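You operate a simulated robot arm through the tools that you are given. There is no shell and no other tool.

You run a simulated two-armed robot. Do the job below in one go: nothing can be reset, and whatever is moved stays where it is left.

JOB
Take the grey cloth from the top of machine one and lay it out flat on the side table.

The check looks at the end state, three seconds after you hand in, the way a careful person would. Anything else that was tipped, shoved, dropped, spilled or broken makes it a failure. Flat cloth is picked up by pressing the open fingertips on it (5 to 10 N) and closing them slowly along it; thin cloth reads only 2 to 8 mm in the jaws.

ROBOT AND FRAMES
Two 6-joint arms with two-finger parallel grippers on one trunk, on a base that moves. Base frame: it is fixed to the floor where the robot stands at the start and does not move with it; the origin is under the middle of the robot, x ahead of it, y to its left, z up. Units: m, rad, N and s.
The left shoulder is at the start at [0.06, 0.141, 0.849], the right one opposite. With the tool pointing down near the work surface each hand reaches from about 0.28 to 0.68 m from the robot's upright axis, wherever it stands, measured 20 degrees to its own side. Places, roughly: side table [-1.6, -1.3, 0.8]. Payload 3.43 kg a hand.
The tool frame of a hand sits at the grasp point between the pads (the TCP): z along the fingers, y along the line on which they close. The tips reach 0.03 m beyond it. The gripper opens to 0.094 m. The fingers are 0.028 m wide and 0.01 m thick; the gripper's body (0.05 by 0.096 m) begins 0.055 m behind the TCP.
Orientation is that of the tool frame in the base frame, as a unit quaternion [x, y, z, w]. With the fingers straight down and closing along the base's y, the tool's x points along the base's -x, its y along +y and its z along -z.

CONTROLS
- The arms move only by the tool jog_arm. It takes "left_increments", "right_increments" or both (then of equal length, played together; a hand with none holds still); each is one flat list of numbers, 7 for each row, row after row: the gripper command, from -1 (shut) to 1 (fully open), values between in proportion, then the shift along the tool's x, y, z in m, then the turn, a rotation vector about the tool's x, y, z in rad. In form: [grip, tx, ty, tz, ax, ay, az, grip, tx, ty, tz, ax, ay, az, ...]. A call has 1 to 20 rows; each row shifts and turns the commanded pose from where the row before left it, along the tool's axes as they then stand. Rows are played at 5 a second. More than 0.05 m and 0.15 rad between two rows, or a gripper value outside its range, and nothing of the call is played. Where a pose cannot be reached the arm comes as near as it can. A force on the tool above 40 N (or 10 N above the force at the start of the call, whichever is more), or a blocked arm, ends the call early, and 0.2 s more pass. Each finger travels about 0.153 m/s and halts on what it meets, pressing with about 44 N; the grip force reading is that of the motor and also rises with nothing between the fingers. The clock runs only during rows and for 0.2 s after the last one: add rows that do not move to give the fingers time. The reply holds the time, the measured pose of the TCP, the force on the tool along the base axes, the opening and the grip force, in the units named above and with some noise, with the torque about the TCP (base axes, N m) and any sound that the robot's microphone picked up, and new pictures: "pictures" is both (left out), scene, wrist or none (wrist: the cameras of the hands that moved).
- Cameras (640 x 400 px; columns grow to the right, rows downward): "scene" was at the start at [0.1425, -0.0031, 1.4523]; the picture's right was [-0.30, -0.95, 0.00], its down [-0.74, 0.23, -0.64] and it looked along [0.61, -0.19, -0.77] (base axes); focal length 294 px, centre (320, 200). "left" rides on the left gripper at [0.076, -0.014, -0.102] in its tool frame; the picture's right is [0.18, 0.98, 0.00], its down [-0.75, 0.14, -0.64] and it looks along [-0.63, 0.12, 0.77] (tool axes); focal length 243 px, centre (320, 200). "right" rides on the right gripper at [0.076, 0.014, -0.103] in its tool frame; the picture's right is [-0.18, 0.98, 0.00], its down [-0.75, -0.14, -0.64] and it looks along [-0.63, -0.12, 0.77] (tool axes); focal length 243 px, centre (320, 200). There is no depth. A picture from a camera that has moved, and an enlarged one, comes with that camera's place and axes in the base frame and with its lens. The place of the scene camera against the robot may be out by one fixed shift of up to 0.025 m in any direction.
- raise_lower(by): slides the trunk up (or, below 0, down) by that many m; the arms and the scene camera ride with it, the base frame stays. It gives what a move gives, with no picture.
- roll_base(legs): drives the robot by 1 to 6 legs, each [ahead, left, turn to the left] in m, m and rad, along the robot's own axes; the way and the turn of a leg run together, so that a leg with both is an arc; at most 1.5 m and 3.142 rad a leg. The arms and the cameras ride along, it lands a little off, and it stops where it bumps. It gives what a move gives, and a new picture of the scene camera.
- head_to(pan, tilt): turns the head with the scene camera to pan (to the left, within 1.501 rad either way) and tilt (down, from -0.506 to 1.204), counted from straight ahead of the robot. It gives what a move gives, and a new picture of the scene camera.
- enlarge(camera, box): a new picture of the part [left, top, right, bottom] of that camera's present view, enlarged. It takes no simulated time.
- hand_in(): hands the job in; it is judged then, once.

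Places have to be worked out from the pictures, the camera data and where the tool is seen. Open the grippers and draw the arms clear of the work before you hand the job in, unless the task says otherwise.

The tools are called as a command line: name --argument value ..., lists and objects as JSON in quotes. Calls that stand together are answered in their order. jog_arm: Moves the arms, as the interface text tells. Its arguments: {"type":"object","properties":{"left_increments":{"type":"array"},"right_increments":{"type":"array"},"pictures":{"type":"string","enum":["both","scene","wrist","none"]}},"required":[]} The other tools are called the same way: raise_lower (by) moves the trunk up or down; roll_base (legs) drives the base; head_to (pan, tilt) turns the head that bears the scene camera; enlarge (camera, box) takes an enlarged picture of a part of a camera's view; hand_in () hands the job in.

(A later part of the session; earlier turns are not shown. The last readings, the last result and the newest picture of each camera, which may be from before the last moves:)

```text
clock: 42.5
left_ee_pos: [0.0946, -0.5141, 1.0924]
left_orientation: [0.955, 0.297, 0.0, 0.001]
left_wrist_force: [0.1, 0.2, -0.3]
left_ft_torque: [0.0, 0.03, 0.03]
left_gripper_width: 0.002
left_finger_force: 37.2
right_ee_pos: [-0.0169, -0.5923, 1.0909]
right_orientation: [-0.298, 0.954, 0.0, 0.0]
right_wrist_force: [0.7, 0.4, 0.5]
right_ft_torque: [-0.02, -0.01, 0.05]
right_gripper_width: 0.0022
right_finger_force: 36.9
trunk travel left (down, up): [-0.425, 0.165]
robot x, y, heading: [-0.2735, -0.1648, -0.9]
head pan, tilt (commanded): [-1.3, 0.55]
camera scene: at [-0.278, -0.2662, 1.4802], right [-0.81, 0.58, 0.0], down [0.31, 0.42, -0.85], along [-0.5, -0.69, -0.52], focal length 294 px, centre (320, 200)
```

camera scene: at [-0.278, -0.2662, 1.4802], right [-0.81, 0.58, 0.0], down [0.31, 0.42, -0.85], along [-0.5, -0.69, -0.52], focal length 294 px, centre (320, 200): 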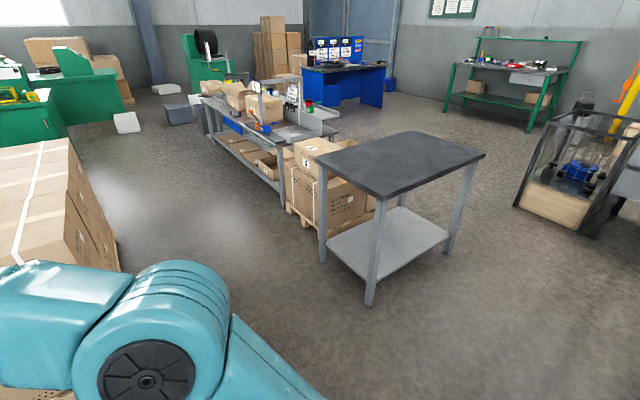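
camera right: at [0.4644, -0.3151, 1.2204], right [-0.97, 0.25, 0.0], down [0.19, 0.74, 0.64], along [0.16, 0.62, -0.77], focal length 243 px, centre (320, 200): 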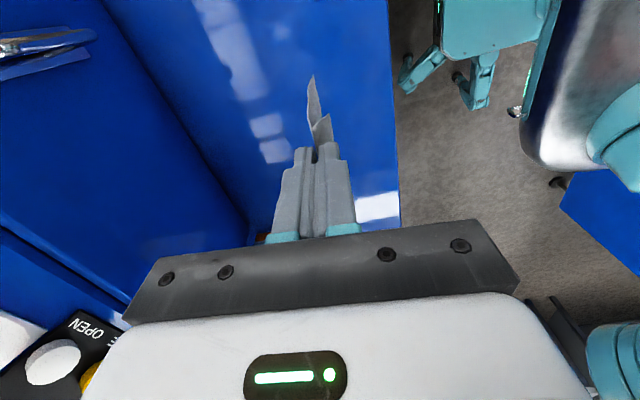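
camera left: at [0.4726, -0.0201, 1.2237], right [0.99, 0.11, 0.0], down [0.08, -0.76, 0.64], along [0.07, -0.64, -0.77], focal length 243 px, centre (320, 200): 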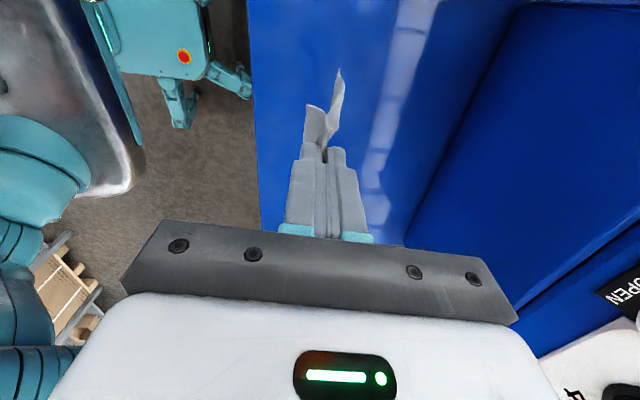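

The side table is the empty grey one; I work out its top as x -2.06 to -1.17, y -1.54 to -1.03, with clear floor on its +y side. I turn to face -y, then strafe right along the open floor until I stand in front of its long edge, still at a distance.

roll_base --legs '[[0, 0, -0.671], [0, -1.33, 0]]'

head_to --pan 0.0 --tilt 0.8

```text
clock: 63.6
left_ee_pos: [-1.4946, -0.6793, 1.0915]
left_orientation: [1.0, -0.03, -0.001, 0.0]
left_wrist_force: [-1.1, 0.4, 0.2]
left_ft_torque: [0.01, 0.0, 0.02]
left_gripper_width: 0.002
left_finger_force: 37.3
right_ee_pos: [-1.6296, -0.6735, 1.0909]
right_orientation: [0.028, 1.0, -0.001, 0.0]
right_wrist_force: [0.0, -0.2, -1.0]
right_ft_torque: [0.01, -0.01, 0.04]
right_gripper_width: 0.0024
right_finger_force: 37.1
trunk travel left (down, up): [-0.425, 0.165]
robot x, y, heading: [-1.573, -0.1802, -1.558]
head pan, tilt (commanded): [-1.3, 0.55]
camera scene: at [-1.6455, -0.2465, 1.48], right [-0.28, 0.96, 0.0], down [0.5, 0.15, -0.85], along [-0.82, -0.24, -0.52], focal length 294 px, centre (320, 200)
```

scene: 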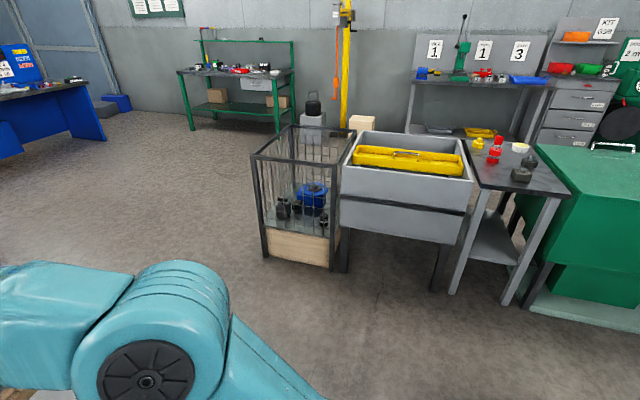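

```text
clock: 65.0
left_ee_pos: [-1.4947, -0.6784, 1.0914]
left_orientation: [1.0, -0.029, 0.0, 0.0]
left_wrist_force: [0.1, 0.7, 0.2]
left_ft_torque: [-0.03, 0.03, 0.04]
left_gripper_width: 0.0017
left_finger_force: 36.8
right_ee_pos: [-1.6296, -0.6722, 1.0915]
right_orientation: [0.028, 1.0, -0.001, 0.0]
right_wrist_force: [0.1, 0.3, -0.5]
right_ft_torque: [0.0, 0.05, 0.03]
right_gripper_width: 0.0021
right_finger_force: 37.2
trunk travel left (down, up): [-0.425, 0.165]
robot x, y, heading: [-1.568, -0.1776, -1.556]
head pan, tilt (commanded): [0.0, 0.799]
camera scene: at [-1.5583, -0.3011, 1.4587], right [-1.0, -0.01, 0.0], down [-0.01, 0.72, -0.7], along [0.01, -0.7, -0.72], focal length 294 px, centre (320, 200)
```

scene: 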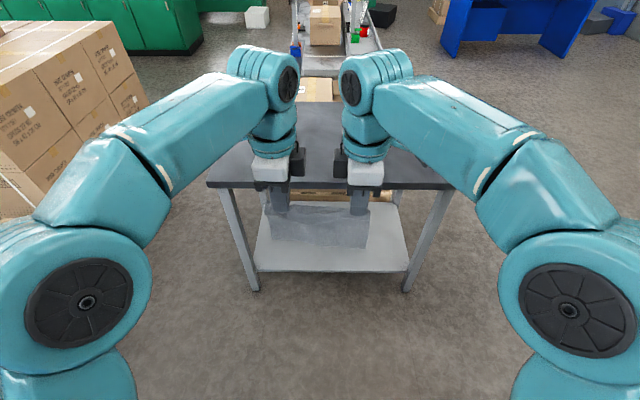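

I now stand squarely in front of the side table, its front edge at about y -1.01, and the cloth hangs with its hem well above the top. I roll ahead 0.42 m and then look down at the clearance.

roll_base --legs '[[0.42, 0, 0]]'

head_to --pan 0.0 --tilt 1.1

```text
clock: 71.0
left_ee_pos: [-1.4876, -1.1032, 1.0924]
left_orientation: [1.0, -0.028, 0.0, 0.001]
left_wrist_force: [0.2, 0.1, 0.8]
left_ft_torque: [0.0, -0.04, 0.05]
left_gripper_width: 0.0018
left_finger_force: 36.8
right_ee_pos: [-1.6222, -1.0974, 1.0923]
right_orientation: [0.026, 1.0, -0.001, 0.0]
right_wrist_force: [0.2, 0.0, 0.0]
right_ft_torque: [-0.03, -0.03, 0.04]
right_gripper_width: 0.0027
right_finger_force: 37.1
trunk travel left (down, up): [-0.425, 0.165]
robot x, y, heading: [-1.5609, -0.6033, -1.559]
head pan, tilt (commanded): [0.0, 0.799]
camera scene: at [-1.5517, -0.7262, 1.4588], right [-1.0, -0.02, 0.0], down [-0.01, 0.72, -0.7], along [0.01, -0.7, -0.72], focal length 294 px, centre (320, 200)
```

scene: 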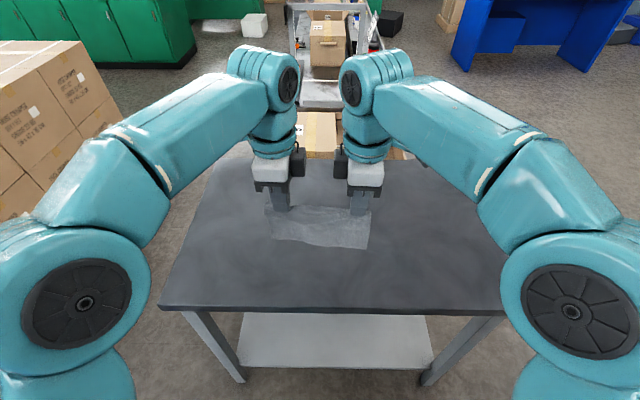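

```text
clock: 71.8
left_ee_pos: [-1.487, -1.1037, 1.0923]
left_orientation: [1.0, -0.027, -0.001, 0.0]
left_wrist_force: [0.6, -0.3, -0.7]
left_ft_torque: [0.0, -0.03, 0.03]
left_gripper_width: 0.0022
left_finger_force: 36.5
right_ee_pos: [-1.6213, -1.0974, 1.0911]
right_orientation: [0.026, 1.0, 0.0, 0.0]
right_wrist_force: [0.4, -0.3, -1.2]
right_ft_torque: [0.03, -0.01, 0.0]
right_gripper_width: 0.0023
right_finger_force: 36.8
trunk travel left (down, up): [-0.425, 0.165]
robot x, y, heading: [-1.5628, -0.6054, -1.558]
head pan, tilt (commanded): [0.0, 1.1]
camera scene: at [-1.5519, -0.7092, 1.437], right [-1.0, -0.02, 0.0], down [-0.01, 0.89, -0.45], along [0.01, -0.45, -0.89], focal length 294 px, centre (320, 200)
```

scene: 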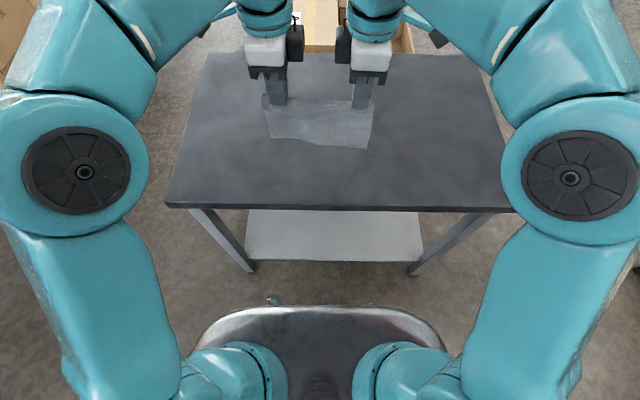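

The front edge of the table is at y about -1.01 and my base still has some 15 cm to spare. I roll ahead another 6 cm so that the cloth can be laid around the middle of the top.

roll_base --legs '[[0.06, 0, 0]]'

```text
clock: 73.2
left_ee_pos: [-1.4875, -1.1644, 1.091]
left_orientation: [1.0, -0.029, 0.001, -0.001]
left_wrist_force: [0.1, 0.6, -0.4]
left_ft_torque: [0.01, -0.04, 0.03]
left_gripper_width: 0.0019
left_finger_force: 36.9
right_ee_pos: [-1.6215, -1.1578, 1.0904]
right_orientation: [0.026, 1.0, 0.001, 0.0]
right_wrist_force: [-0.7, -0.6, -1.0]
right_ft_torque: [0.02, -0.01, 0.01]
right_gripper_width: 0.0022
right_finger_force: 36.9
trunk travel left (down, up): [-0.425, 0.165]
robot x, y, heading: [-1.5631, -0.6671, -1.553]
head pan, tilt (commanded): [0.0, 1.1]
camera scene: at [-1.5528, -0.7744, 1.4367], right [-1.0, -0.02, 0.0], down [-0.01, 0.89, -0.45], along [0.01, -0.45, -0.89], focal length 294 px, centre (320, 200)
```

scene: 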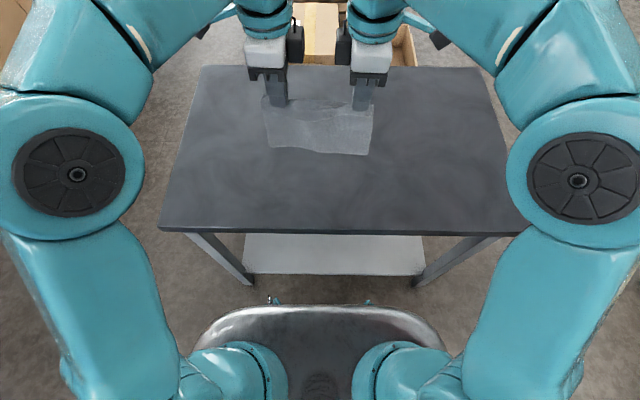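

The hem should hang about 0.15 m below the tool points, so at z 0.94 now. I move both hands together 11.5 cm ahead and 9 cm down, which brings the hem a few centimetres above the table.

jog_arm --left_increments '[-1, 0.0011, 0.01446, 0.011, 0, 0, 0, -1, 0.0011, 0.01446, 0.011, 0, 0, 0, -1, 0.0011, 0.01446, 0.011, 0, 0, 0, -1, 0.0011, 0.01446, 0.011, 0, 0, 0, -1, 0.0011, 0.01446, 0.011, 0, 0, 0, -1, 0.0011, 0.01446, 0.011, 0, 0, 0, -1, 0.0011, 0.01446, 0.011, 0, 0, 0, -1, 0.0011, 0.01446, 0.011, 0, 0, 0, -1, 0, 0, 0, 0, 0, 0]' --right_increments '[-1, -0.001, -0.01446, 0.011, 0, 0, 0, -1, -0.001, -0.01446, 0.011, 0, 0, 0, -1, -0.001, -0.01446, 0.011, 0, 0, 0, -1, -0.001, -0.01446, 0.011, 0, 0, 0, -1, -0.001, -0.01446, 0.011, 0, 0, 0, -1, -0.001, -0.01446, 0.011, 0, 0, 0, -1, -0.001, -0.01446, 0.011, 0, 0, 0, -1, -0.001, -0.01446, 0.011, 0, 0, 0, -1, 0, 0, 0, 0, 0, 0]' --pictures "both"

```text
clock: 75.2
left_ee_pos: [-1.4829, -1.2735, 1.0041]
left_orientation: [1.0, -0.028, 0.0, 0.003]
left_wrist_force: [0.2, 0.3, -0.1]
left_ft_torque: [-0.07, 0.02, 0.04]
left_gripper_width: 0.0018
left_finger_force: 36.8
right_ee_pos: [-1.6186, -1.2686, 1.0068]
right_orientation: [0.026, 1.0, -0.002, -0.001]
right_wrist_force: [0.3, 0.3, 0.3]
right_ft_torque: [-0.06, 0.01, 0.06]
right_gripper_width: 0.0021
right_finger_force: 36.4
trunk travel left (down, up): [-0.425, 0.165]
robot x, y, heading: [-1.5603, -0.6676, -1.556]
head pan, tilt (commanded): [0.0, 1.1]
camera scene: at [-1.5503, -0.7671, 1.4374], right [-1.0, -0.02, 0.0], down [-0.01, 0.89, -0.46], along [0.01, -0.46, -0.89], focal length 294 px, centre (320, 200)
camera right: at [-1.6924, -1.2505, 1.1088], right [0.24, 0.97, 0.0], down [0.75, -0.18, 0.64], along [0.62, -0.15, -0.77], focal length 243 px, centre (320, 200)
camera left: at [-1.406, -1.265, 1.1071], right [0.13, -0.99, 0.0], down [-0.76, -0.1, 0.64], along [-0.64, -0.09, -0.77], focal length 243 px, centre (320, 200)
```

scene: 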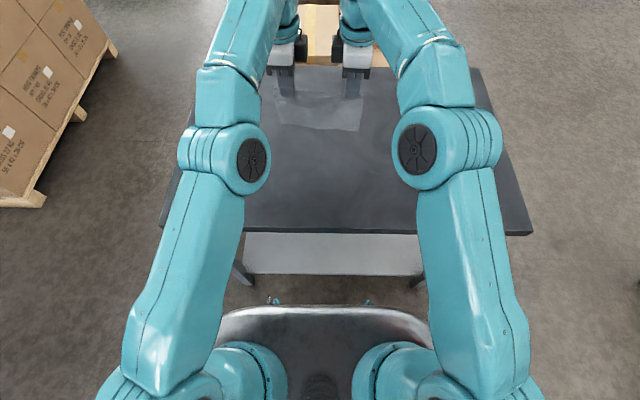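
right: 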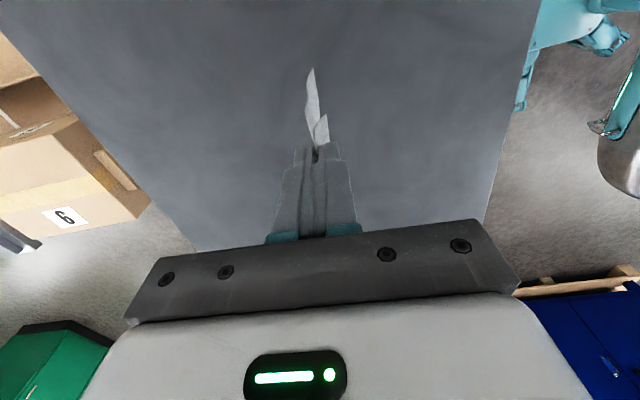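
left: 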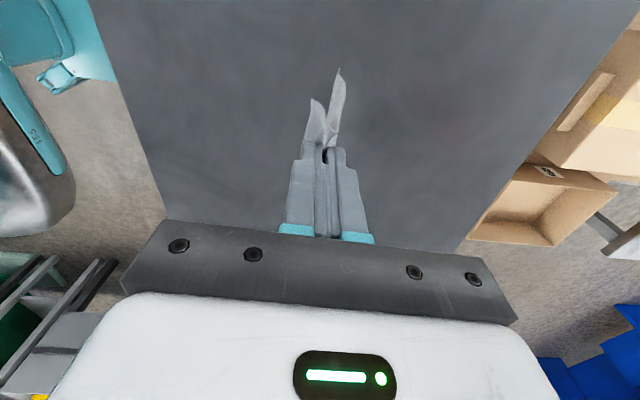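

The hem hangs at about z 0.855, still free of the top, whose height I judge at 0.76 to 0.82. I lower straight down by 3 cm and compare the table edges in the wrist views to refine that height.

jog_arm --left_increments '[-1, 0, 0, 0.01, 0, 0, 0, -1, 0, 0, 0.01, 0, 0, 0, -1, 0, 0, 0.01, 0, 0, 0, -1, 0, 0, 0, 0, 0, 0]' --right_increments '[-1, 0, 0, 0.01, 0, 0, 0, -1, 0, 0, 0.01, 0, 0, 0, -1, 0, 0, 0.01, 0, 0, 0, -1, 0, 0, 0, 0, 0, 0]' --pictures "wrist"

```text
clock: 76.2
left_ee_pos: [-1.4847, -1.2826, 0.9765]
left_orientation: [1.0, -0.028, 0.001, 0.0]
left_wrist_force: [0.1, 0.4, 1.0]
left_ft_torque: [-0.01, 0.02, 0.01]
left_gripper_width: 0.0016
left_finger_force: 37.1
left hand out of reach, approached as far as the arm can: row 2, 3
right_ee_pos: [-1.6187, -1.2706, 0.9759]
right_orientation: [0.025, 1.0, -0.001, 0.0]
right_wrist_force: [0.3, -0.2, 0.6]
right_ft_torque: [-0.02, -0.03, 0.03]
right_gripper_width: 0.0021
right_finger_force: 36.5
trunk travel left (down, up): [-0.425, 0.165]
robot x, y, heading: [-1.5634, -0.6686, -1.557]
head pan, tilt (commanded): [0.0, 1.1]
camera right: at [-1.6927, -1.2526, 1.0772], right [0.24, 0.97, 0.0], down [0.75, -0.18, 0.64], along [0.62, -0.15, -0.77], focal length 243 px, centre (320, 200)
camera left: at [-1.4079, -1.2729, 1.0793], right [0.13, -0.99, 0.0], down [-0.76, -0.1, 0.64], along [-0.64, -0.08, -0.77], focal length 243 px, centre (320, 200)
```

right: 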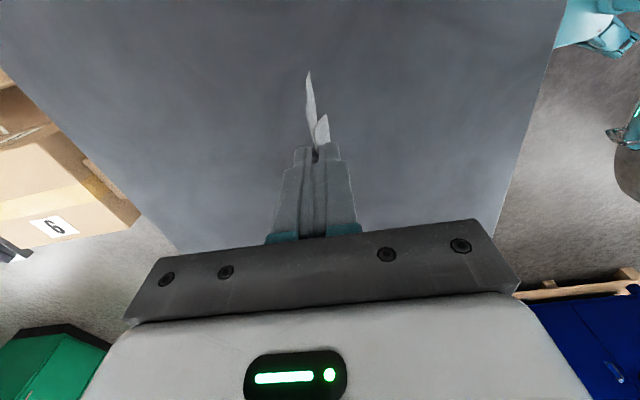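
left: 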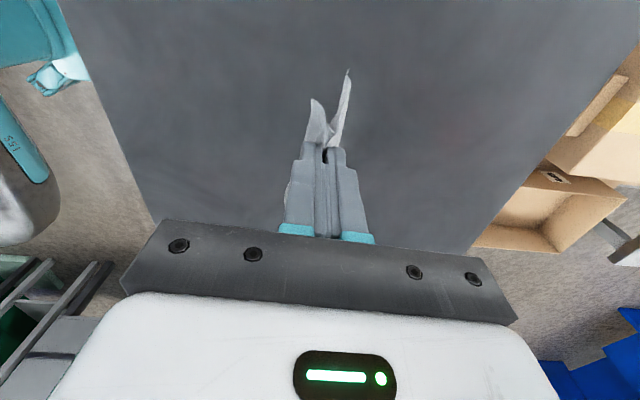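

Comparing the two heights gives a table top at z about 0.765 and its front edge at y -1.014; the left arm is near its reach limit here. I draw both hands back 2.5 cm while lowering 4 cm, so the hem stays just above the top.

jog_arm --left_increments '[-1, -0.0005, -0.0062, 0.01, 0, 0, 0, -1, -0.0005, -0.0062, 0.01, 0, 0, 0, -1, -0.0005, -0.0062, 0.01, 0, 0, 0, -1, -0.0005, -0.0062, 0.01, 0, 0, 0, -1, 0, 0, 0, 0, 0, 0]' --right_increments '[-1, 0.0004, 0.0062, 0.01, 0, 0, 0, -1, 0.0004, 0.0062, 0.01, 0, 0, 0, -1, 0.0004, 0.0062, 0.01, 0, 0, 0, -1, 0.0004, 0.0062, 0.01, 0, 0, 0, -1, 0, 0, 0, 0, 0, 0]' --pictures "both"

```text
clock: 77.4
left_ee_pos: [-1.4924, -1.2926, 0.9461]
left_orientation: [1.0, -0.028, 0.0, 0.0]
left_wrist_force: [-0.6, 0.2, -0.3]
left_ft_torque: [-0.01, 0.01, 0.02]
left_gripper_width: 0.0019
left_finger_force: 37.0
left hand out of reach, approached as far as the arm can: row 1, 2, 3, 4
right_ee_pos: [-1.6188, -1.2478, 0.9331]
right_orientation: [0.026, 1.0, -0.001, 0.0]
right_wrist_force: [0.7, -0.8, 0.2]
right_ft_torque: [0.05, 0.03, 0.03]
right_gripper_width: 0.0023
right_finger_force: 37.4
trunk travel left (down, up): [-0.425, 0.165]
robot x, y, heading: [-1.563, -0.6689, -1.559]
head pan, tilt (commanded): [0.0, 1.1]
camera scene: at [-1.5508, -0.7708, 1.437], right [-1.0, -0.02, 0.0], down [-0.01, 0.89, -0.45], along [0.01, -0.45, -0.89], focal length 294 px, centre (320, 200)
camera right: at [-1.6935, -1.2292, 1.0357], right [0.24, 0.97, 0.0], down [0.74, -0.18, 0.64], along [0.62, -0.15, -0.77], focal length 243 px, centre (320, 200)
camera left: at [-1.4161, -1.2817, 1.0476], right [0.13, -0.99, 0.0], down [-0.76, -0.1, 0.64], along [-0.64, -0.08, -0.77], focal length 243 px, centre (320, 200)
```

scene: 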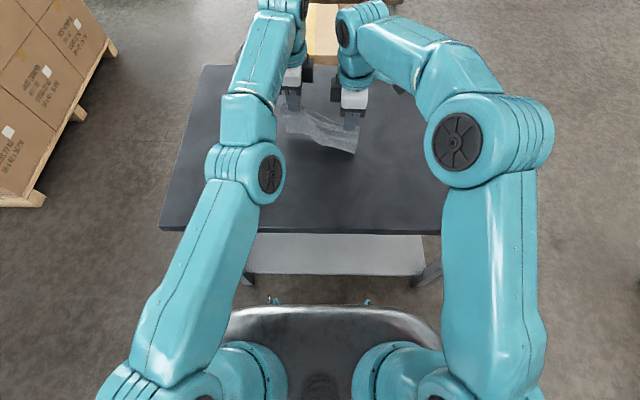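
right: 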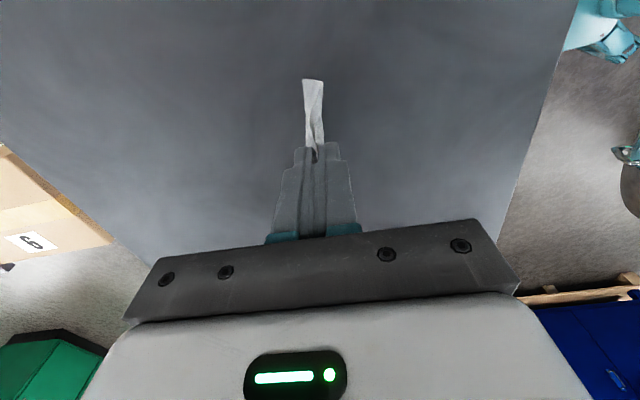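
left: 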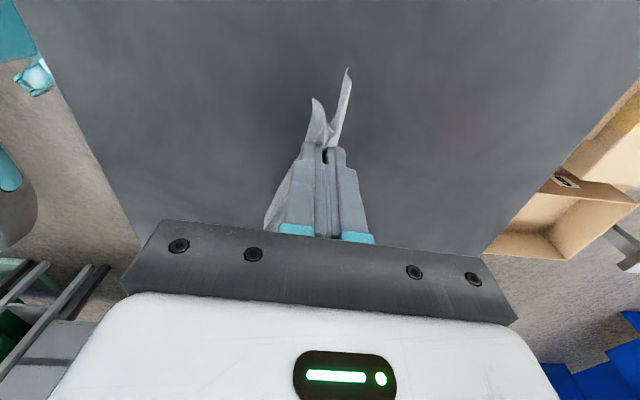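

The left arm is caught at a limit: it slid ahead instead of following back, while the right went as told, so the cloth now hangs slightly twisted but slack. I lift and draw back only the left hand to bring it off that limit.

jog_arm --left_increments '[-1, 0, -0.005, -0.005, 0, 0, 0, -1, 0, -0.006, -0.005, 0, 0, 0, -1, 0, -0.006, -0.005, 0, 0, 0, -1, 0, -0.006, 0, 0, 0, 0, -1, 0, -0.006, 0, 0, 0, 0, -1, 0, 0, 0, 0, 0, 0]' --pictures "scene"

```text
clock: 78.8
left_ee_pos: [-1.4937, -1.2869, 0.9639]
left_orientation: [1.0, -0.027, 0.0, -0.001]
left_wrist_force: [-1.3, 0.9, -0.1]
left_ft_torque: [0.01, 0.01, 0.03]
left_gripper_width: 0.0019
left_finger_force: 36.8
left hand out of reach, approached as far as the arm can: row 1, 2, 3, 4, 5
right_ee_pos: [-1.6188, -1.2473, 0.9329]
right_orientation: [0.025, 1.0, -0.001, 0.0]
right_wrist_force: [1.2, 0.3, 0.3]
right_ft_torque: [-0.02, -0.08, -0.02]
right_gripper_width: 0.0021
right_finger_force: 36.7
trunk travel left (down, up): [-0.425, 0.165]
robot x, y, heading: [-1.5628, -0.6715, -1.554]
head pan, tilt (commanded): [0.0, 1.1]
camera scene: at [-1.5509, -0.7708, 1.437], right [-1.0, -0.02, 0.0], down [-0.01, 0.89, -0.45], along [0.01, -0.45, -0.89], focal length 294 px, centre (320, 200)
```

scene: 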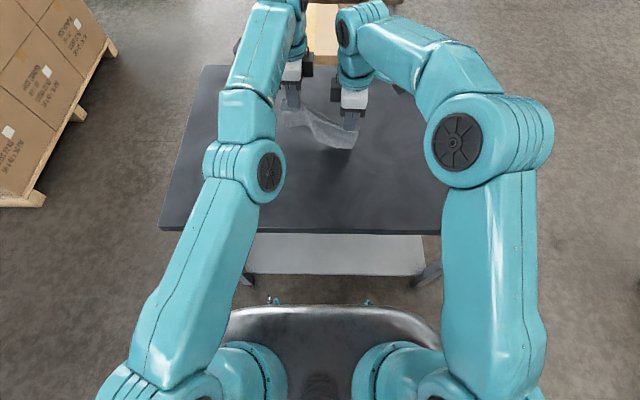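

The left hand follows in height but not backwards, which points to a wrist-turn limit, since its jaw is turned 8 degrees further than the right one. I turn the left tool back by 0.14 rad and see if it comes free.

jog_arm --left_increments '[-1, 0, 0, 0, 0, 0, -0.05, -1, 0, 0, 0, 0, 0, -0.05, -1, 0, 0, 0, 0, 0, -0.04, -1, 0, -0.004, 0, 0, 0, 0, -1, 0, -0.004, 0, 0, 0, 0, -1, 0, 0, 0, 0, 0, 0]' --pictures "scene"

```text
clock: 80.2
left_ee_pos: [-1.4946, -1.2854, 0.9639]
left_orientation: [0.999, 0.043, 0.0, 0.0]
left_wrist_force: [0.0, 0.3, -0.1]
left_ft_torque: [-0.01, 0.03, 0.01]
left_gripper_width: 0.0018
left_finger_force: 36.8
left hand out of reach, approached as far as the arm can: row 4, 5
right_ee_pos: [-1.6191, -1.2467, 0.9334]
right_orientation: [0.026, 1.0, 0.0, 0.0]
right_wrist_force: [1.6, 0.3, 1.3]
right_ft_torque: [-0.02, -0.06, -0.04]
right_gripper_width: 0.0025
right_finger_force: 36.9
trunk travel left (down, up): [-0.425, 0.165]
robot x, y, heading: [-1.5625, -0.6666, -1.556]
head pan, tilt (commanded): [0.0, 1.1]
camera scene: at [-1.5509, -0.7709, 1.437], right [-1.0, -0.02, 0.0], down [-0.01, 0.89, -0.45], along [0.01, -0.45, -0.89], focal length 294 px, centre (320, 200)
```

scene: 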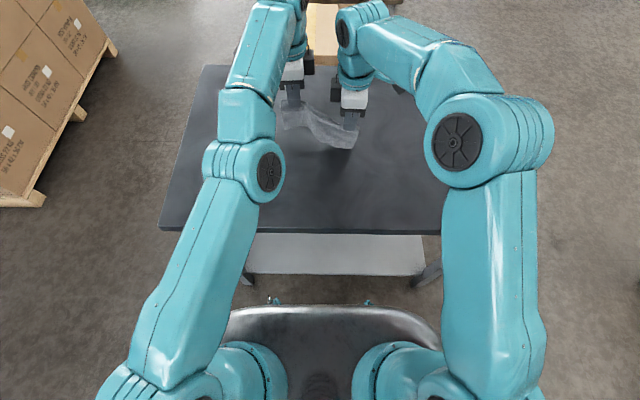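

Turning works but moving back does not, so the left arm is stuck stretched out straight, where small inward steps have no effect. I try one larger inward and upward step for the left hand only.

jog_arm --left_increments '[-1, 0.0, -0.035, -0.03, 0, 0, 0, -1, 0, 0, 0, 0, 0, 0]' --pictures "scene"

```text
clock: 80.8
left_ee_pos: [-1.4975, -1.2824, 0.9728]
left_orientation: [0.999, 0.042, 0.0, -0.001]
left_wrist_force: [-1.6, -0.2, -0.8]
left_ft_torque: [0.06, 0.04, 0.01]
left_gripper_width: 0.002
left_finger_force: 36.7
left hand out of reach, approached as far as the arm can: row 1
right_ee_pos: [-1.619, -1.2475, 0.9337]
right_orientation: [0.026, 1.0, 0.0, 0.0]
right_wrist_force: [1.5, 0.5, 0.9]
right_ft_torque: [-0.01, -0.05, 0.03]
right_gripper_width: 0.0024
right_finger_force: 37.0
trunk travel left (down, up): [-0.425, 0.165]
robot x, y, heading: [-1.5608, -0.6655, -1.556]
head pan, tilt (commanded): [0.0, 1.1]
camera scene: at [-1.5509, -0.7711, 1.437], right [-1.0, -0.02, 0.0], down [-0.01, 0.89, -0.45], along [0.01, -0.45, -0.89], focal length 294 px, centre (320, 200)
```

scene: 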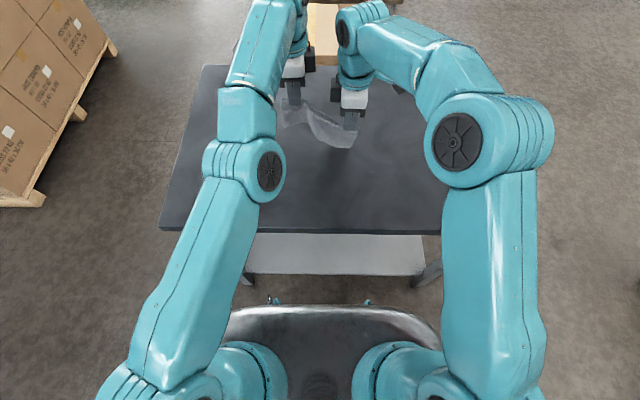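

The left hand barely moved inward but drifted toward the right hand, so bending its elbow seems to go with sideways motion. I shift both hands together 6 cm to my right, the left one also drawing back, to work its elbow loose.

jog_arm --left_increments '[-1, -0.0096, -0.0048, 0, 0, 0, 0, -1, -0.0096, -0.0048, 0, 0, 0, 0, -1, -0.0096, -0.0048, 0, 0, 0, 0, -1, -0.0096, -0.0048, 0, 0, 0, 0, -1, -0.0096, -0.0048, 0, 0, 0, 0, -1, -0.0096, -0.0048, 0, 0, 0, 0, -1, 0, 0, 0, 0, 0, 0]' --right_increments '[-1, 0.011, -0.0005, 0, 0, 0, 0, -1, 0.011, -0.0005, 0, 0, 0, 0, -1, 0.011, -0.0005, 0, 0, 0, 0, -1, 0.011, -0.0005, 0, 0, 0, 0, -1, 0.011, -0.0005, 0, 0, 0, 0, -1, 0.011, -0.0005, 0, 0, 0, 0, -1, 0, 0, 0, 0, 0, 0]' --pictures "both"

```text
clock: 82.4
left_ee_pos: [-1.5584, -1.2633, 0.9748]
left_orientation: [0.999, 0.042, 0.0, 0.002]
left_wrist_force: [-1.1, 0.2, 0.1]
left_ft_torque: [0.01, -0.01, 0.01]
left_gripper_width: 0.0016
left_finger_force: 36.4
left hand out of reach, approached as far as the arm can: row 2, 5
right_ee_pos: [-1.6851, -1.2472, 0.9335]
right_orientation: [0.026, 1.0, -0.001, 0.001]
right_wrist_force: [1.5, -0.2, 0.8]
right_ft_torque: [-0.01, -0.04, 0.07]
right_gripper_width: 0.0021
right_finger_force: 37.4
trunk travel left (down, up): [-0.425, 0.165]
robot x, y, heading: [-1.5647, -0.6636, -1.557]
head pan, tilt (commanded): [0.0, 1.1]
camera scene: at [-1.5504, -0.771, 1.437], right [-1.0, -0.02, 0.0], down [-0.01, 0.89, -0.45], along [0.01, -0.45, -0.89], focal length 294 px, centre (320, 200)
camera right: at [-1.7592, -1.2292, 1.0361], right [0.24, 0.97, 0.0], down [0.75, -0.18, 0.64], along [0.62, -0.15, -0.77], focal length 243 px, centre (320, 200)
camera left: at [-1.4839, -1.243, 1.0778], right [0.27, -0.96, 0.0], down [-0.74, -0.2, 0.64], along [-0.62, -0.17, -0.77], focal length 243 px, centre (320, 200)
```

scene: 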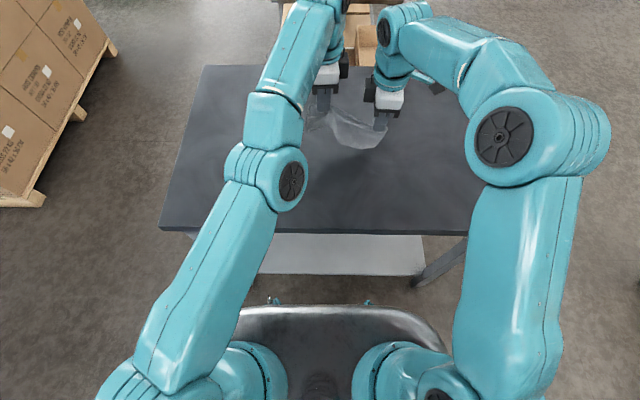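
right: 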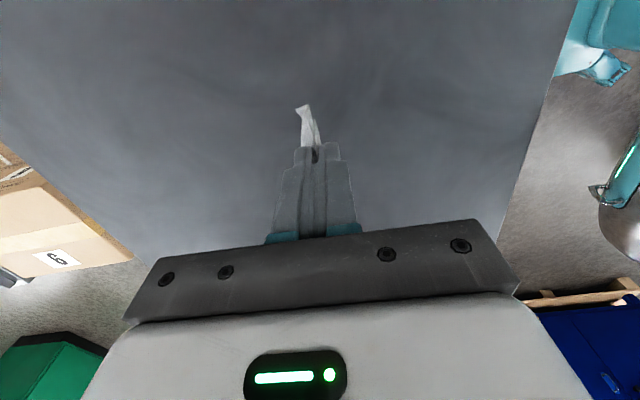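
left: 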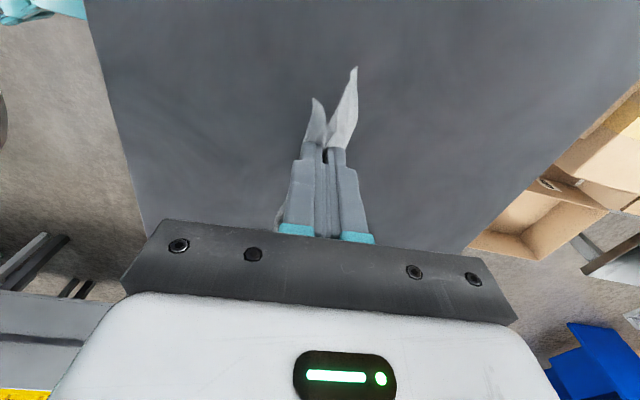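

Most of those rows were reached, so the left elbow is coming loose. I now try drawing only the left hand back and down a little at a time.

jog_arm --left_increments '[-1, -0.001, -0.006, 0, 0, 0, 0, -1, -0.001, -0.006, 0, 0, 0, 0, -1, 0, -0.006, 0.003, 0, 0, 0, -1, 0, -0.004, 0.004, 0, 0, 0, -1, 0, 0, 0, 0, 0, 0]' --pictures "scene"

```text
clock: 83.6
left_ee_pos: [-1.5692, -1.2605, 0.9738]
left_orientation: [0.999, 0.041, 0.0, -0.001]
left_wrist_force: [0.3, 1.0, -0.7]
left_ft_torque: [0.0, 0.0, 0.02]
left_gripper_width: 0.0019
left_finger_force: 36.8
left hand out of reach, approached as far as the arm can: row 1, 2, 3, 4
right_ee_pos: [-1.6844, -1.2456, 0.935]
right_orientation: [0.026, 1.0, -0.001, 0.0]
right_wrist_force: [0.8, 0.1, 1.5]
right_ft_torque: [0.0, 0.06, -0.02]
right_gripper_width: 0.0022
right_finger_force: 36.6
trunk travel left (down, up): [-0.425, 0.165]
robot x, y, heading: [-1.5603, -0.6669, -1.558]
head pan, tilt (commanded): [0.0, 1.1]
camera scene: at [-1.5507, -0.7708, 1.437], right [-1.0, -0.02, 0.0], down [-0.01, 0.89, -0.45], along [0.01, -0.45, -0.89], focal length 294 px, centre (320, 200)
```

scene: 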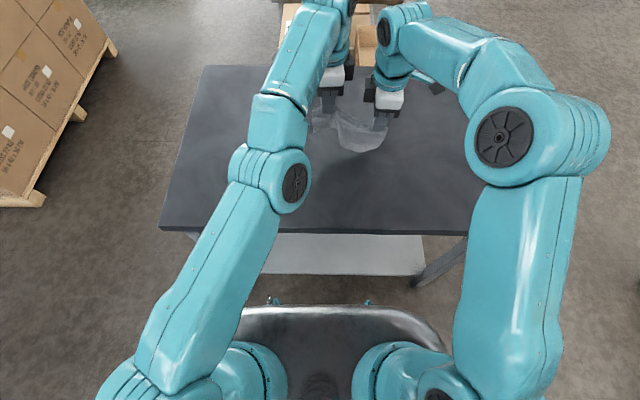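

The left arm is plainly locked straight: it only slides along its reach sphere. At the machine it came free when lowered from a raised pose, so I raise both hands together by 12 cm along that sphere and will then come down again.

jog_arm --left_increments '[-1, 0.001, -0.006, -0.015, 0, 0, 0, -1, 0.001, -0.006, -0.015, 0, 0, 0, -1, 0.001, -0.006, -0.015, 0, 0, 0, -1, 0.001, -0.006, -0.015, 0, 0, 0, -1, 0.001, -0.006, -0.015, 0, 0, 0, -1, 0.001, -0.006, -0.015, 0, 0, 0, -1, 0.001, -0.006, -0.015, 0, 0, 0, -1, 0.001, -0.006, -0.015, 0, 0, 0, -1, 0, 0, 0, 0, 0, 0]' --right_increments '[-1, 0, 0.005, -0.018, 0, 0, 0, -1, 0, 0.005, -0.018, 0, 0, 0, -1, 0, 0.005, -0.018, 0, 0, 0, -1, 0, 0.005, -0.018, 0, 0, 0, -1, 0, 0.005, -0.018, 0, 0, 0, -1, 0, 0.005, -0.018, 0, 0, 0, -1, 0, 0.005, -0.018, 0, 0, 0, -1, 0, 0.005, -0.018, 0, 0, 0, -1, 0, 0, 0, 0, 0, 0]' --pictures "scene"

```text
clock: 85.6
left_ee_pos: [-1.5628, -1.2109, 1.0907]
left_orientation: [0.999, 0.042, 0.0, 0.0]
left_wrist_force: [-0.1, -0.2, -0.9]
left_ft_torque: [0.01, -0.01, 0.01]
left_gripper_width: 0.0021
left_finger_force: 36.6
right_ee_pos: [-1.6859, -1.2083, 1.0784]
right_orientation: [0.026, 1.0, 0.0, 0.001]
right_wrist_force: [0.1, -0.4, 0.4]
right_ft_torque: [0.02, 0.0, 0.03]
right_gripper_width: 0.0022
right_finger_force: 36.5
trunk travel left (down, up): [-0.425, 0.165]
robot x, y, heading: [-1.5632, -0.6682, -1.56]
head pan, tilt (commanded): [0.0, 1.1]
camera scene: at [-1.5514, -0.7724, 1.4368], right [-1.0, -0.02, 0.0], down [-0.01, 0.89, -0.45], along [0.01, -0.45, -0.89], focal length 294 px, centre (320, 200)
```

scene: 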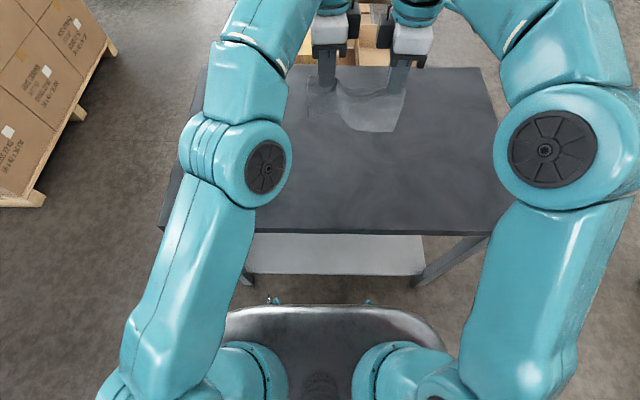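

Both arms followed without any limit, and the left elbow is bent again. I bring both hands back to the middle, undo the left tool's turn, and come down to z 1.00 at a distance that keeps clear of the stretched-out pose.

jog_arm --left_increments '[-1, 0.00854, 0.004, 0.011, 0, 0, 0.0175, -1, 0.00854, 0.004, 0.011, 0, 0, 0.0175, -1, 0.00854, 0.004, 0.011, 0, 0, 0.0175, -1, 0.00854, 0.004, 0.011, 0, 0, 0.0175, -1, 0.00854, 0.004, 0.011, 0, 0, 0.0175, -1, 0.00854, 0.004, 0.011, 0, 0, 0.0175, -1, 0.00854, 0.004, 0.011, 0, 0, 0.0175, -1, 0.00854, 0.004, 0.011, 0, 0, 0.0175, -1, 0, 0, 0, 0, 0, 0]' --right_increments '[-1, -0.00707, -0.0026, 0.0095, 0, 0, 0, -1, -0.00707, -0.0026, 0.0095, 0, 0, 0, -1, -0.00707, -0.0026, 0.0095, 0, 0, 0, -1, -0.00707, -0.0026, 0.0095, 0, 0, 0, -1, -0.00707, -0.0026, 0.0095, 0, 0, 0, -1, -0.00707, -0.0026, 0.0095, 0, 0, 0, -1, -0.00707, -0.0026, 0.0095, 0, 0, 0, -1, -0.00707, -0.0026, 0.0095, 0, 0, 0, -1, 0, 0, 0, 0, 0, 0]' --pictures "both"

```text
clock: 87.6
left_ee_pos: [-1.4953, -1.241, 1.005]
left_orientation: [1.0, -0.028, 0.0, 0.0]
left_wrist_force: [-0.7, 0.7, 0.2]
left_ft_torque: [-0.02, 0.01, 0.02]
left_gripper_width: 0.0019
left_finger_force: 36.8
right_ee_pos: [-1.6281, -1.2299, 1.0023]
right_orientation: [0.027, 1.0, -0.001, 0.001]
right_wrist_force: [-0.5, 0.1, 0.0]
right_ft_torque: [0.02, -0.01, 0.04]
right_gripper_width: 0.0022
right_finger_force: 37.0
trunk travel left (down, up): [-0.425, 0.165]
robot x, y, heading: [-1.5598, -0.6708, -1.553]
head pan, tilt (commanded): [0.0, 1.1]
camera scene: at [-1.5514, -0.7701, 1.4371], right [-1.0, -0.02, 0.0], down [-0.01, 0.89, -0.45], along [0.01, -0.45, -0.89], focal length 294 px, centre (320, 200)
camera right: at [-1.7025, -1.2122, 1.1046], right [0.24, 0.97, 0.0], down [0.74, -0.18, 0.64], along [0.62, -0.15, -0.77], focal length 243 px, centre (320, 200)
camera left: at [-1.4185, -1.2313, 1.1089], right [0.13, -0.99, 0.0], down [-0.76, -0.1, 0.64], along [-0.64, -0.08, -0.77], focal length 243 px, centre (320, 200)
```

scene: 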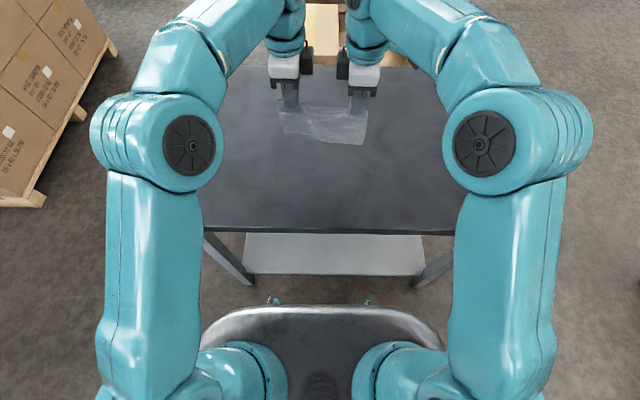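
right: 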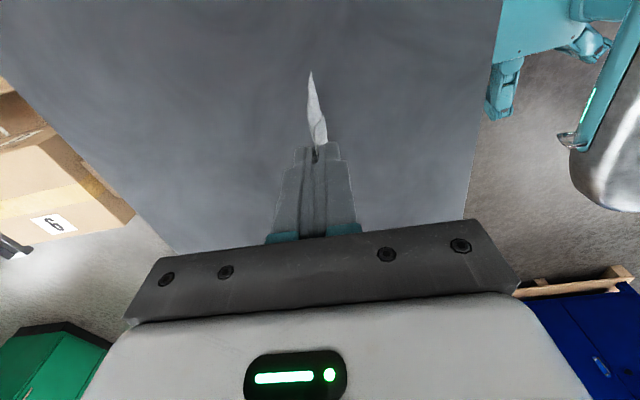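
left: 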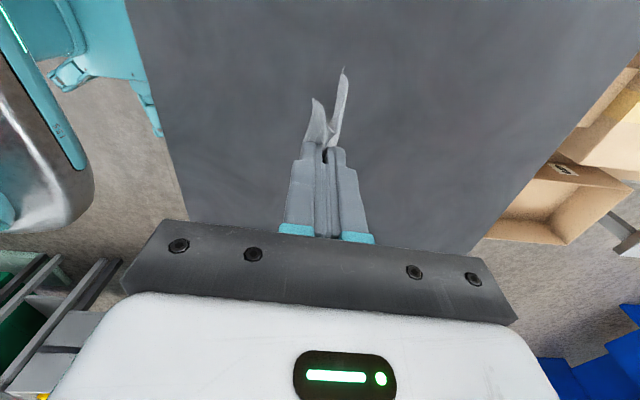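

Both arms are now evenly bent and the cloth hangs straight with 4 to 5 mm of slack. I lower straight down to z 0.935, which should bring the hem to just above the top, taking up most of the slack on the way.

jog_arm --left_increments '[-1, 0.0005, 0, 0.01, 0, 0, 0, -1, 0.0005, 0, 0.01, 0, 0, 0, -1, 0.0005, 0, 0.01, 0, 0, 0, -1, 0.0005, 0, 0.01, 0, 0, 0, -1, 0.0005, 0, 0.01, 0, 0, 0, -1, 0.0005, 0, 0.01, 0, 0, 0, -1, 0.0005, 0, 0.009, 0, 0, 0, -1, 0, 0, 0, 0, 0, 0]' --right_increments '[-1, 0, 0, 0.01, 0, 0, 0, -1, 0, 0, 0.01, 0, 0, 0, -1, 0, 0, 0.01, 0, 0, 0, -1, 0, 0, 0.01, 0, 0, 0, -1, 0, 0, 0.01, 0, 0, 0, -1, 0, 0, 0.01, 0, 0, 0, -1, 0, 0, 0.008, 0, 0, 0, -1, 0, 0, 0, 0, 0, 0]' --pictures "both"

```text
clock: 89.4
left_ee_pos: [-1.4919, -1.2424, 0.9358]
left_orientation: [1.0, -0.027, 0.001, 0.001]
left_wrist_force: [-0.1, 0.0, 0.0]
left_ft_torque: [0.02, 0.05, 0.06]
left_gripper_width: 0.002
left_finger_force: 36.8
right_ee_pos: [-1.6275, -1.2292, 0.9349]
right_orientation: [0.027, 1.0, -0.001, 0.0]
right_wrist_force: [0.7, 0.7, 0.8]
right_ft_torque: [-0.01, -0.03, 0.04]
right_gripper_width: 0.0022
right_finger_force: 37.0
trunk travel left (down, up): [-0.425, 0.165]
robot x, y, heading: [-1.558, -0.6701, -1.555]
head pan, tilt (commanded): [0.0, 1.1]
camera scene: at [-1.5508, -0.7705, 1.4371], right [-1.0, -0.02, 0.0], down [-0.01, 0.89, -0.45], along [0.01, -0.45, -0.89], focal length 294 px, centre (320, 200)
camera right: at [-1.7019, -1.2124, 1.0366], right [0.24, 0.97, 0.0], down [0.74, -0.18, 0.64], along [0.62, -0.15, -0.77], focal length 243 px, centre (320, 200)
camera left: at [-1.4146, -1.2326, 1.0378], right [0.13, -0.99, 0.0], down [-0.76, -0.1, 0.64], along [-0.64, -0.08, -0.77], focal length 243 px, centre (320, 200)
```

scene: 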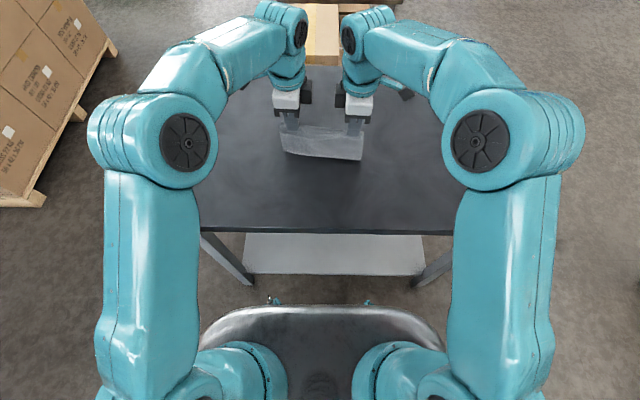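
right: 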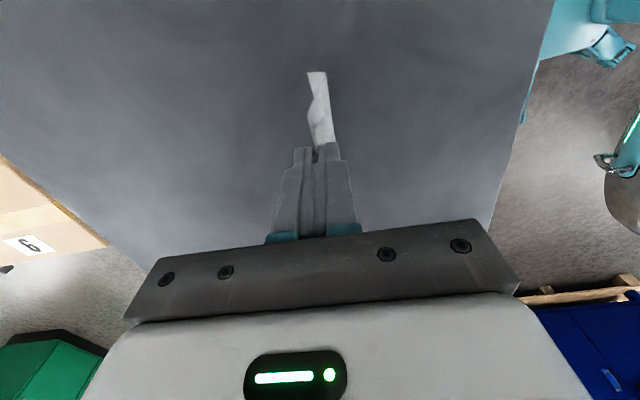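
left: 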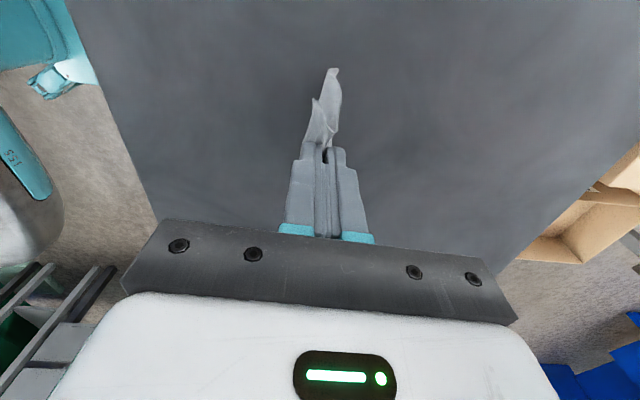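

The hem now shows slightly nearer to me than before, so I zoom in on the cloth in all views before deciding how to lay it.

enlarge --camera "scene" --box '[240, 70, 400, 170]'

enlarge --camera "right" --box '[240, 30, 400, 130]'

enlarge --camera "left" --box '[240, 30, 400, 130]'

```text
4.00 times, centred on (320, 120) of scene
camera zoom: at [-1.5508, -0.7705, 1.4371], right [-1.0, -0.02, 0.0], down [-0.01, 0.89, -0.45], along [0.01, -0.45, -0.89], focal length 1176 px, centre (320, 520)
```

zoom: 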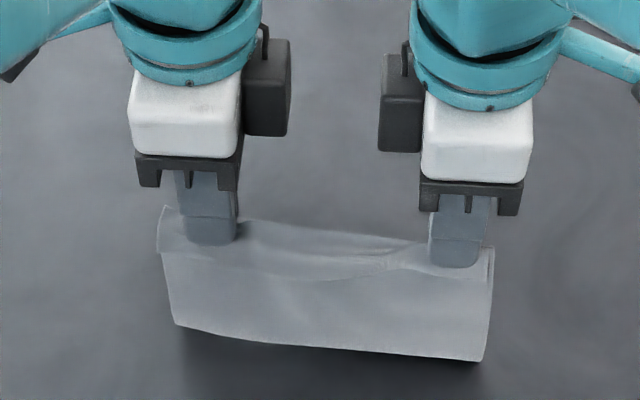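

```text
4.00 times, centred on (320, 80) of right
camera zoom: at [-1.7019, -1.2124, 1.0366], right [0.24, 0.97, 0.0], down [0.74, -0.18, 0.64], along [0.62, -0.15, -0.77], focal length 970 px, centre (320, 680)
```

zoom: 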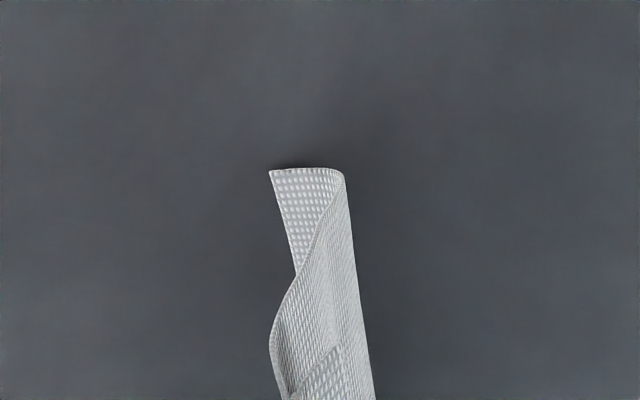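

```text
4.00 times, centred on (320, 80) of left
camera zoom: at [-1.4146, -1.2326, 1.0378], right [0.13, -0.99, 0.0], down [-0.76, -0.1, 0.64], along [-0.64, -0.08, -0.77], focal length 970 px, centre (320, 680)
```

zoom: 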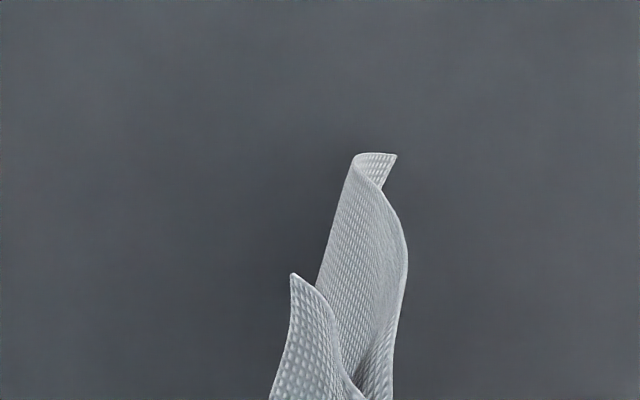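

The zooms show the hem just reaching the table and curling away from me, which is the right direction. I now lay the cloth: both hands go down and draw back toward me together, slowly.

jog_arm --left_increments '[-1, 0, -0.005, 0.005, 0, 0, 0, -1, 0, -0.007, 0.005, 0, 0, 0, -1, 0, -0.007, 0.005, 0, 0, 0, -1, 0, -0.007, 0.005, 0, 0, 0, -1, 0, -0.006, 0.005, 0, 0, 0, -1, 0, -0.006, 0.005, 0, 0, 0, -1, 0, -0.006, 0.005, 0, 0, 0, -1, 0, -0.005, 0.005, 0, 0, 0, -1, 0, 0, 0, 0, 0, 0]' --right_increments '[-1, 0, 0.005, 0.005, 0, 0, 0, -1, 0, 0.007, 0.005, 0, 0, 0, -1, 0, 0.007, 0.005, 0, 0, 0, -1, 0, 0.007, 0.005, 0, 0, 0, -1, 0, 0.006, 0.005, 0, 0, 0, -1, 0, 0.006, 0.005, 0, 0, 0, -1, 0, 0.006, 0.005, 0, 0, 0, -1, 0, 0.005, 0.005, 0, 0, 0, -1, 0, 0, 0, 0, 0, 0]' --pictures "none"

enlarge --camera "scene" --box '[240, 90, 400, 190]'

enlarge --camera "right" --box '[160, 10, 480, 210]'

enlarge --camera "left" --box '[160, 10, 480, 210]'

```text
clock: 91.4
left_ee_pos: [-1.4894, -1.1925, 0.8964]
left_orientation: [1.0, -0.028, 0.0, -0.001]
left_wrist_force: [0.7, -0.1, 0.0]
left_ft_torque: [0.04, 0.01, 0.05]
left_gripper_width: 0.0021
left_finger_force: 36.7
right_ee_pos: [-1.624, -1.1808, 0.8946]
right_orientation: [0.026, 1.0, 0.0, 0.001]
right_wrist_force: [0.0, -0.7, -0.8]
right_ft_torque: [0.02, 0.0, 0.02]
right_gripper_width: 0.0024
right_finger_force: 36.9
trunk travel left (down, up): [-0.425, 0.165]
robot x, y, heading: [-1.5598, -0.6714, -1.56]
head pan, tilt (commanded): [0.0, 1.1]
```

```text
4.00 times, centred on (320, 140) of scene
camera zoom: at [-1.5509, -0.7711, 1.437], right [-1.0, -0.02, 0.0], down [-0.01, 0.89, -0.45], along [0.01, -0.45, -0.89], focal length 1176 px, centre (320, 440)
```

zoom: 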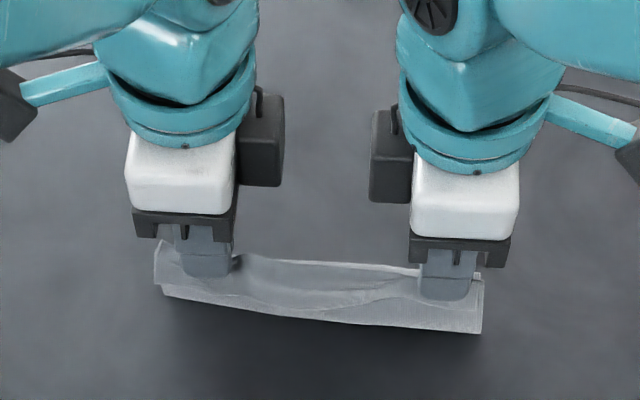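

```text
2.00 times, centred on (320, 110) of right
camera zoom: at [-1.6987, -1.1634, 0.9966], right [0.24, 0.97, 0.0], down [0.74, -0.18, 0.64], along [0.62, -0.15, -0.77], focal length 485 px, centre (320, 380)
```

zoom: 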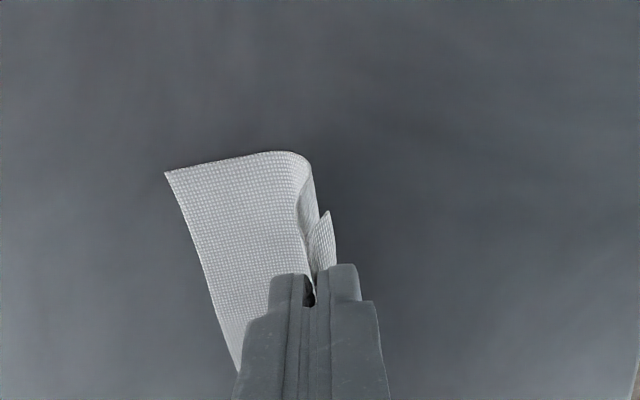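

```text
2.00 times, centred on (320, 110) of left
camera zoom: at [-1.4121, -1.1829, 0.9987], right [0.13, -0.99, 0.0], down [-0.76, -0.1, 0.64], along [-0.64, -0.08, -0.77], focal length 485 px, centre (320, 380)
```

zoom: 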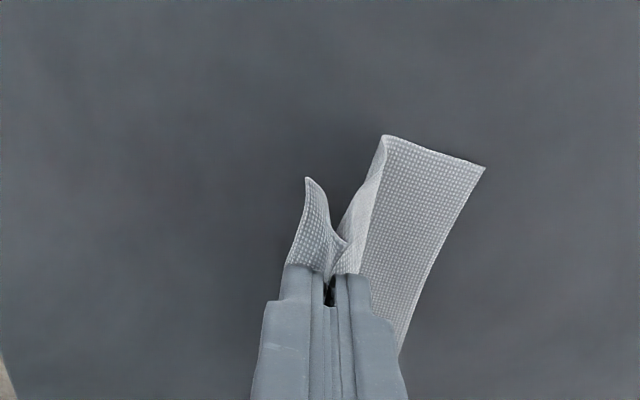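

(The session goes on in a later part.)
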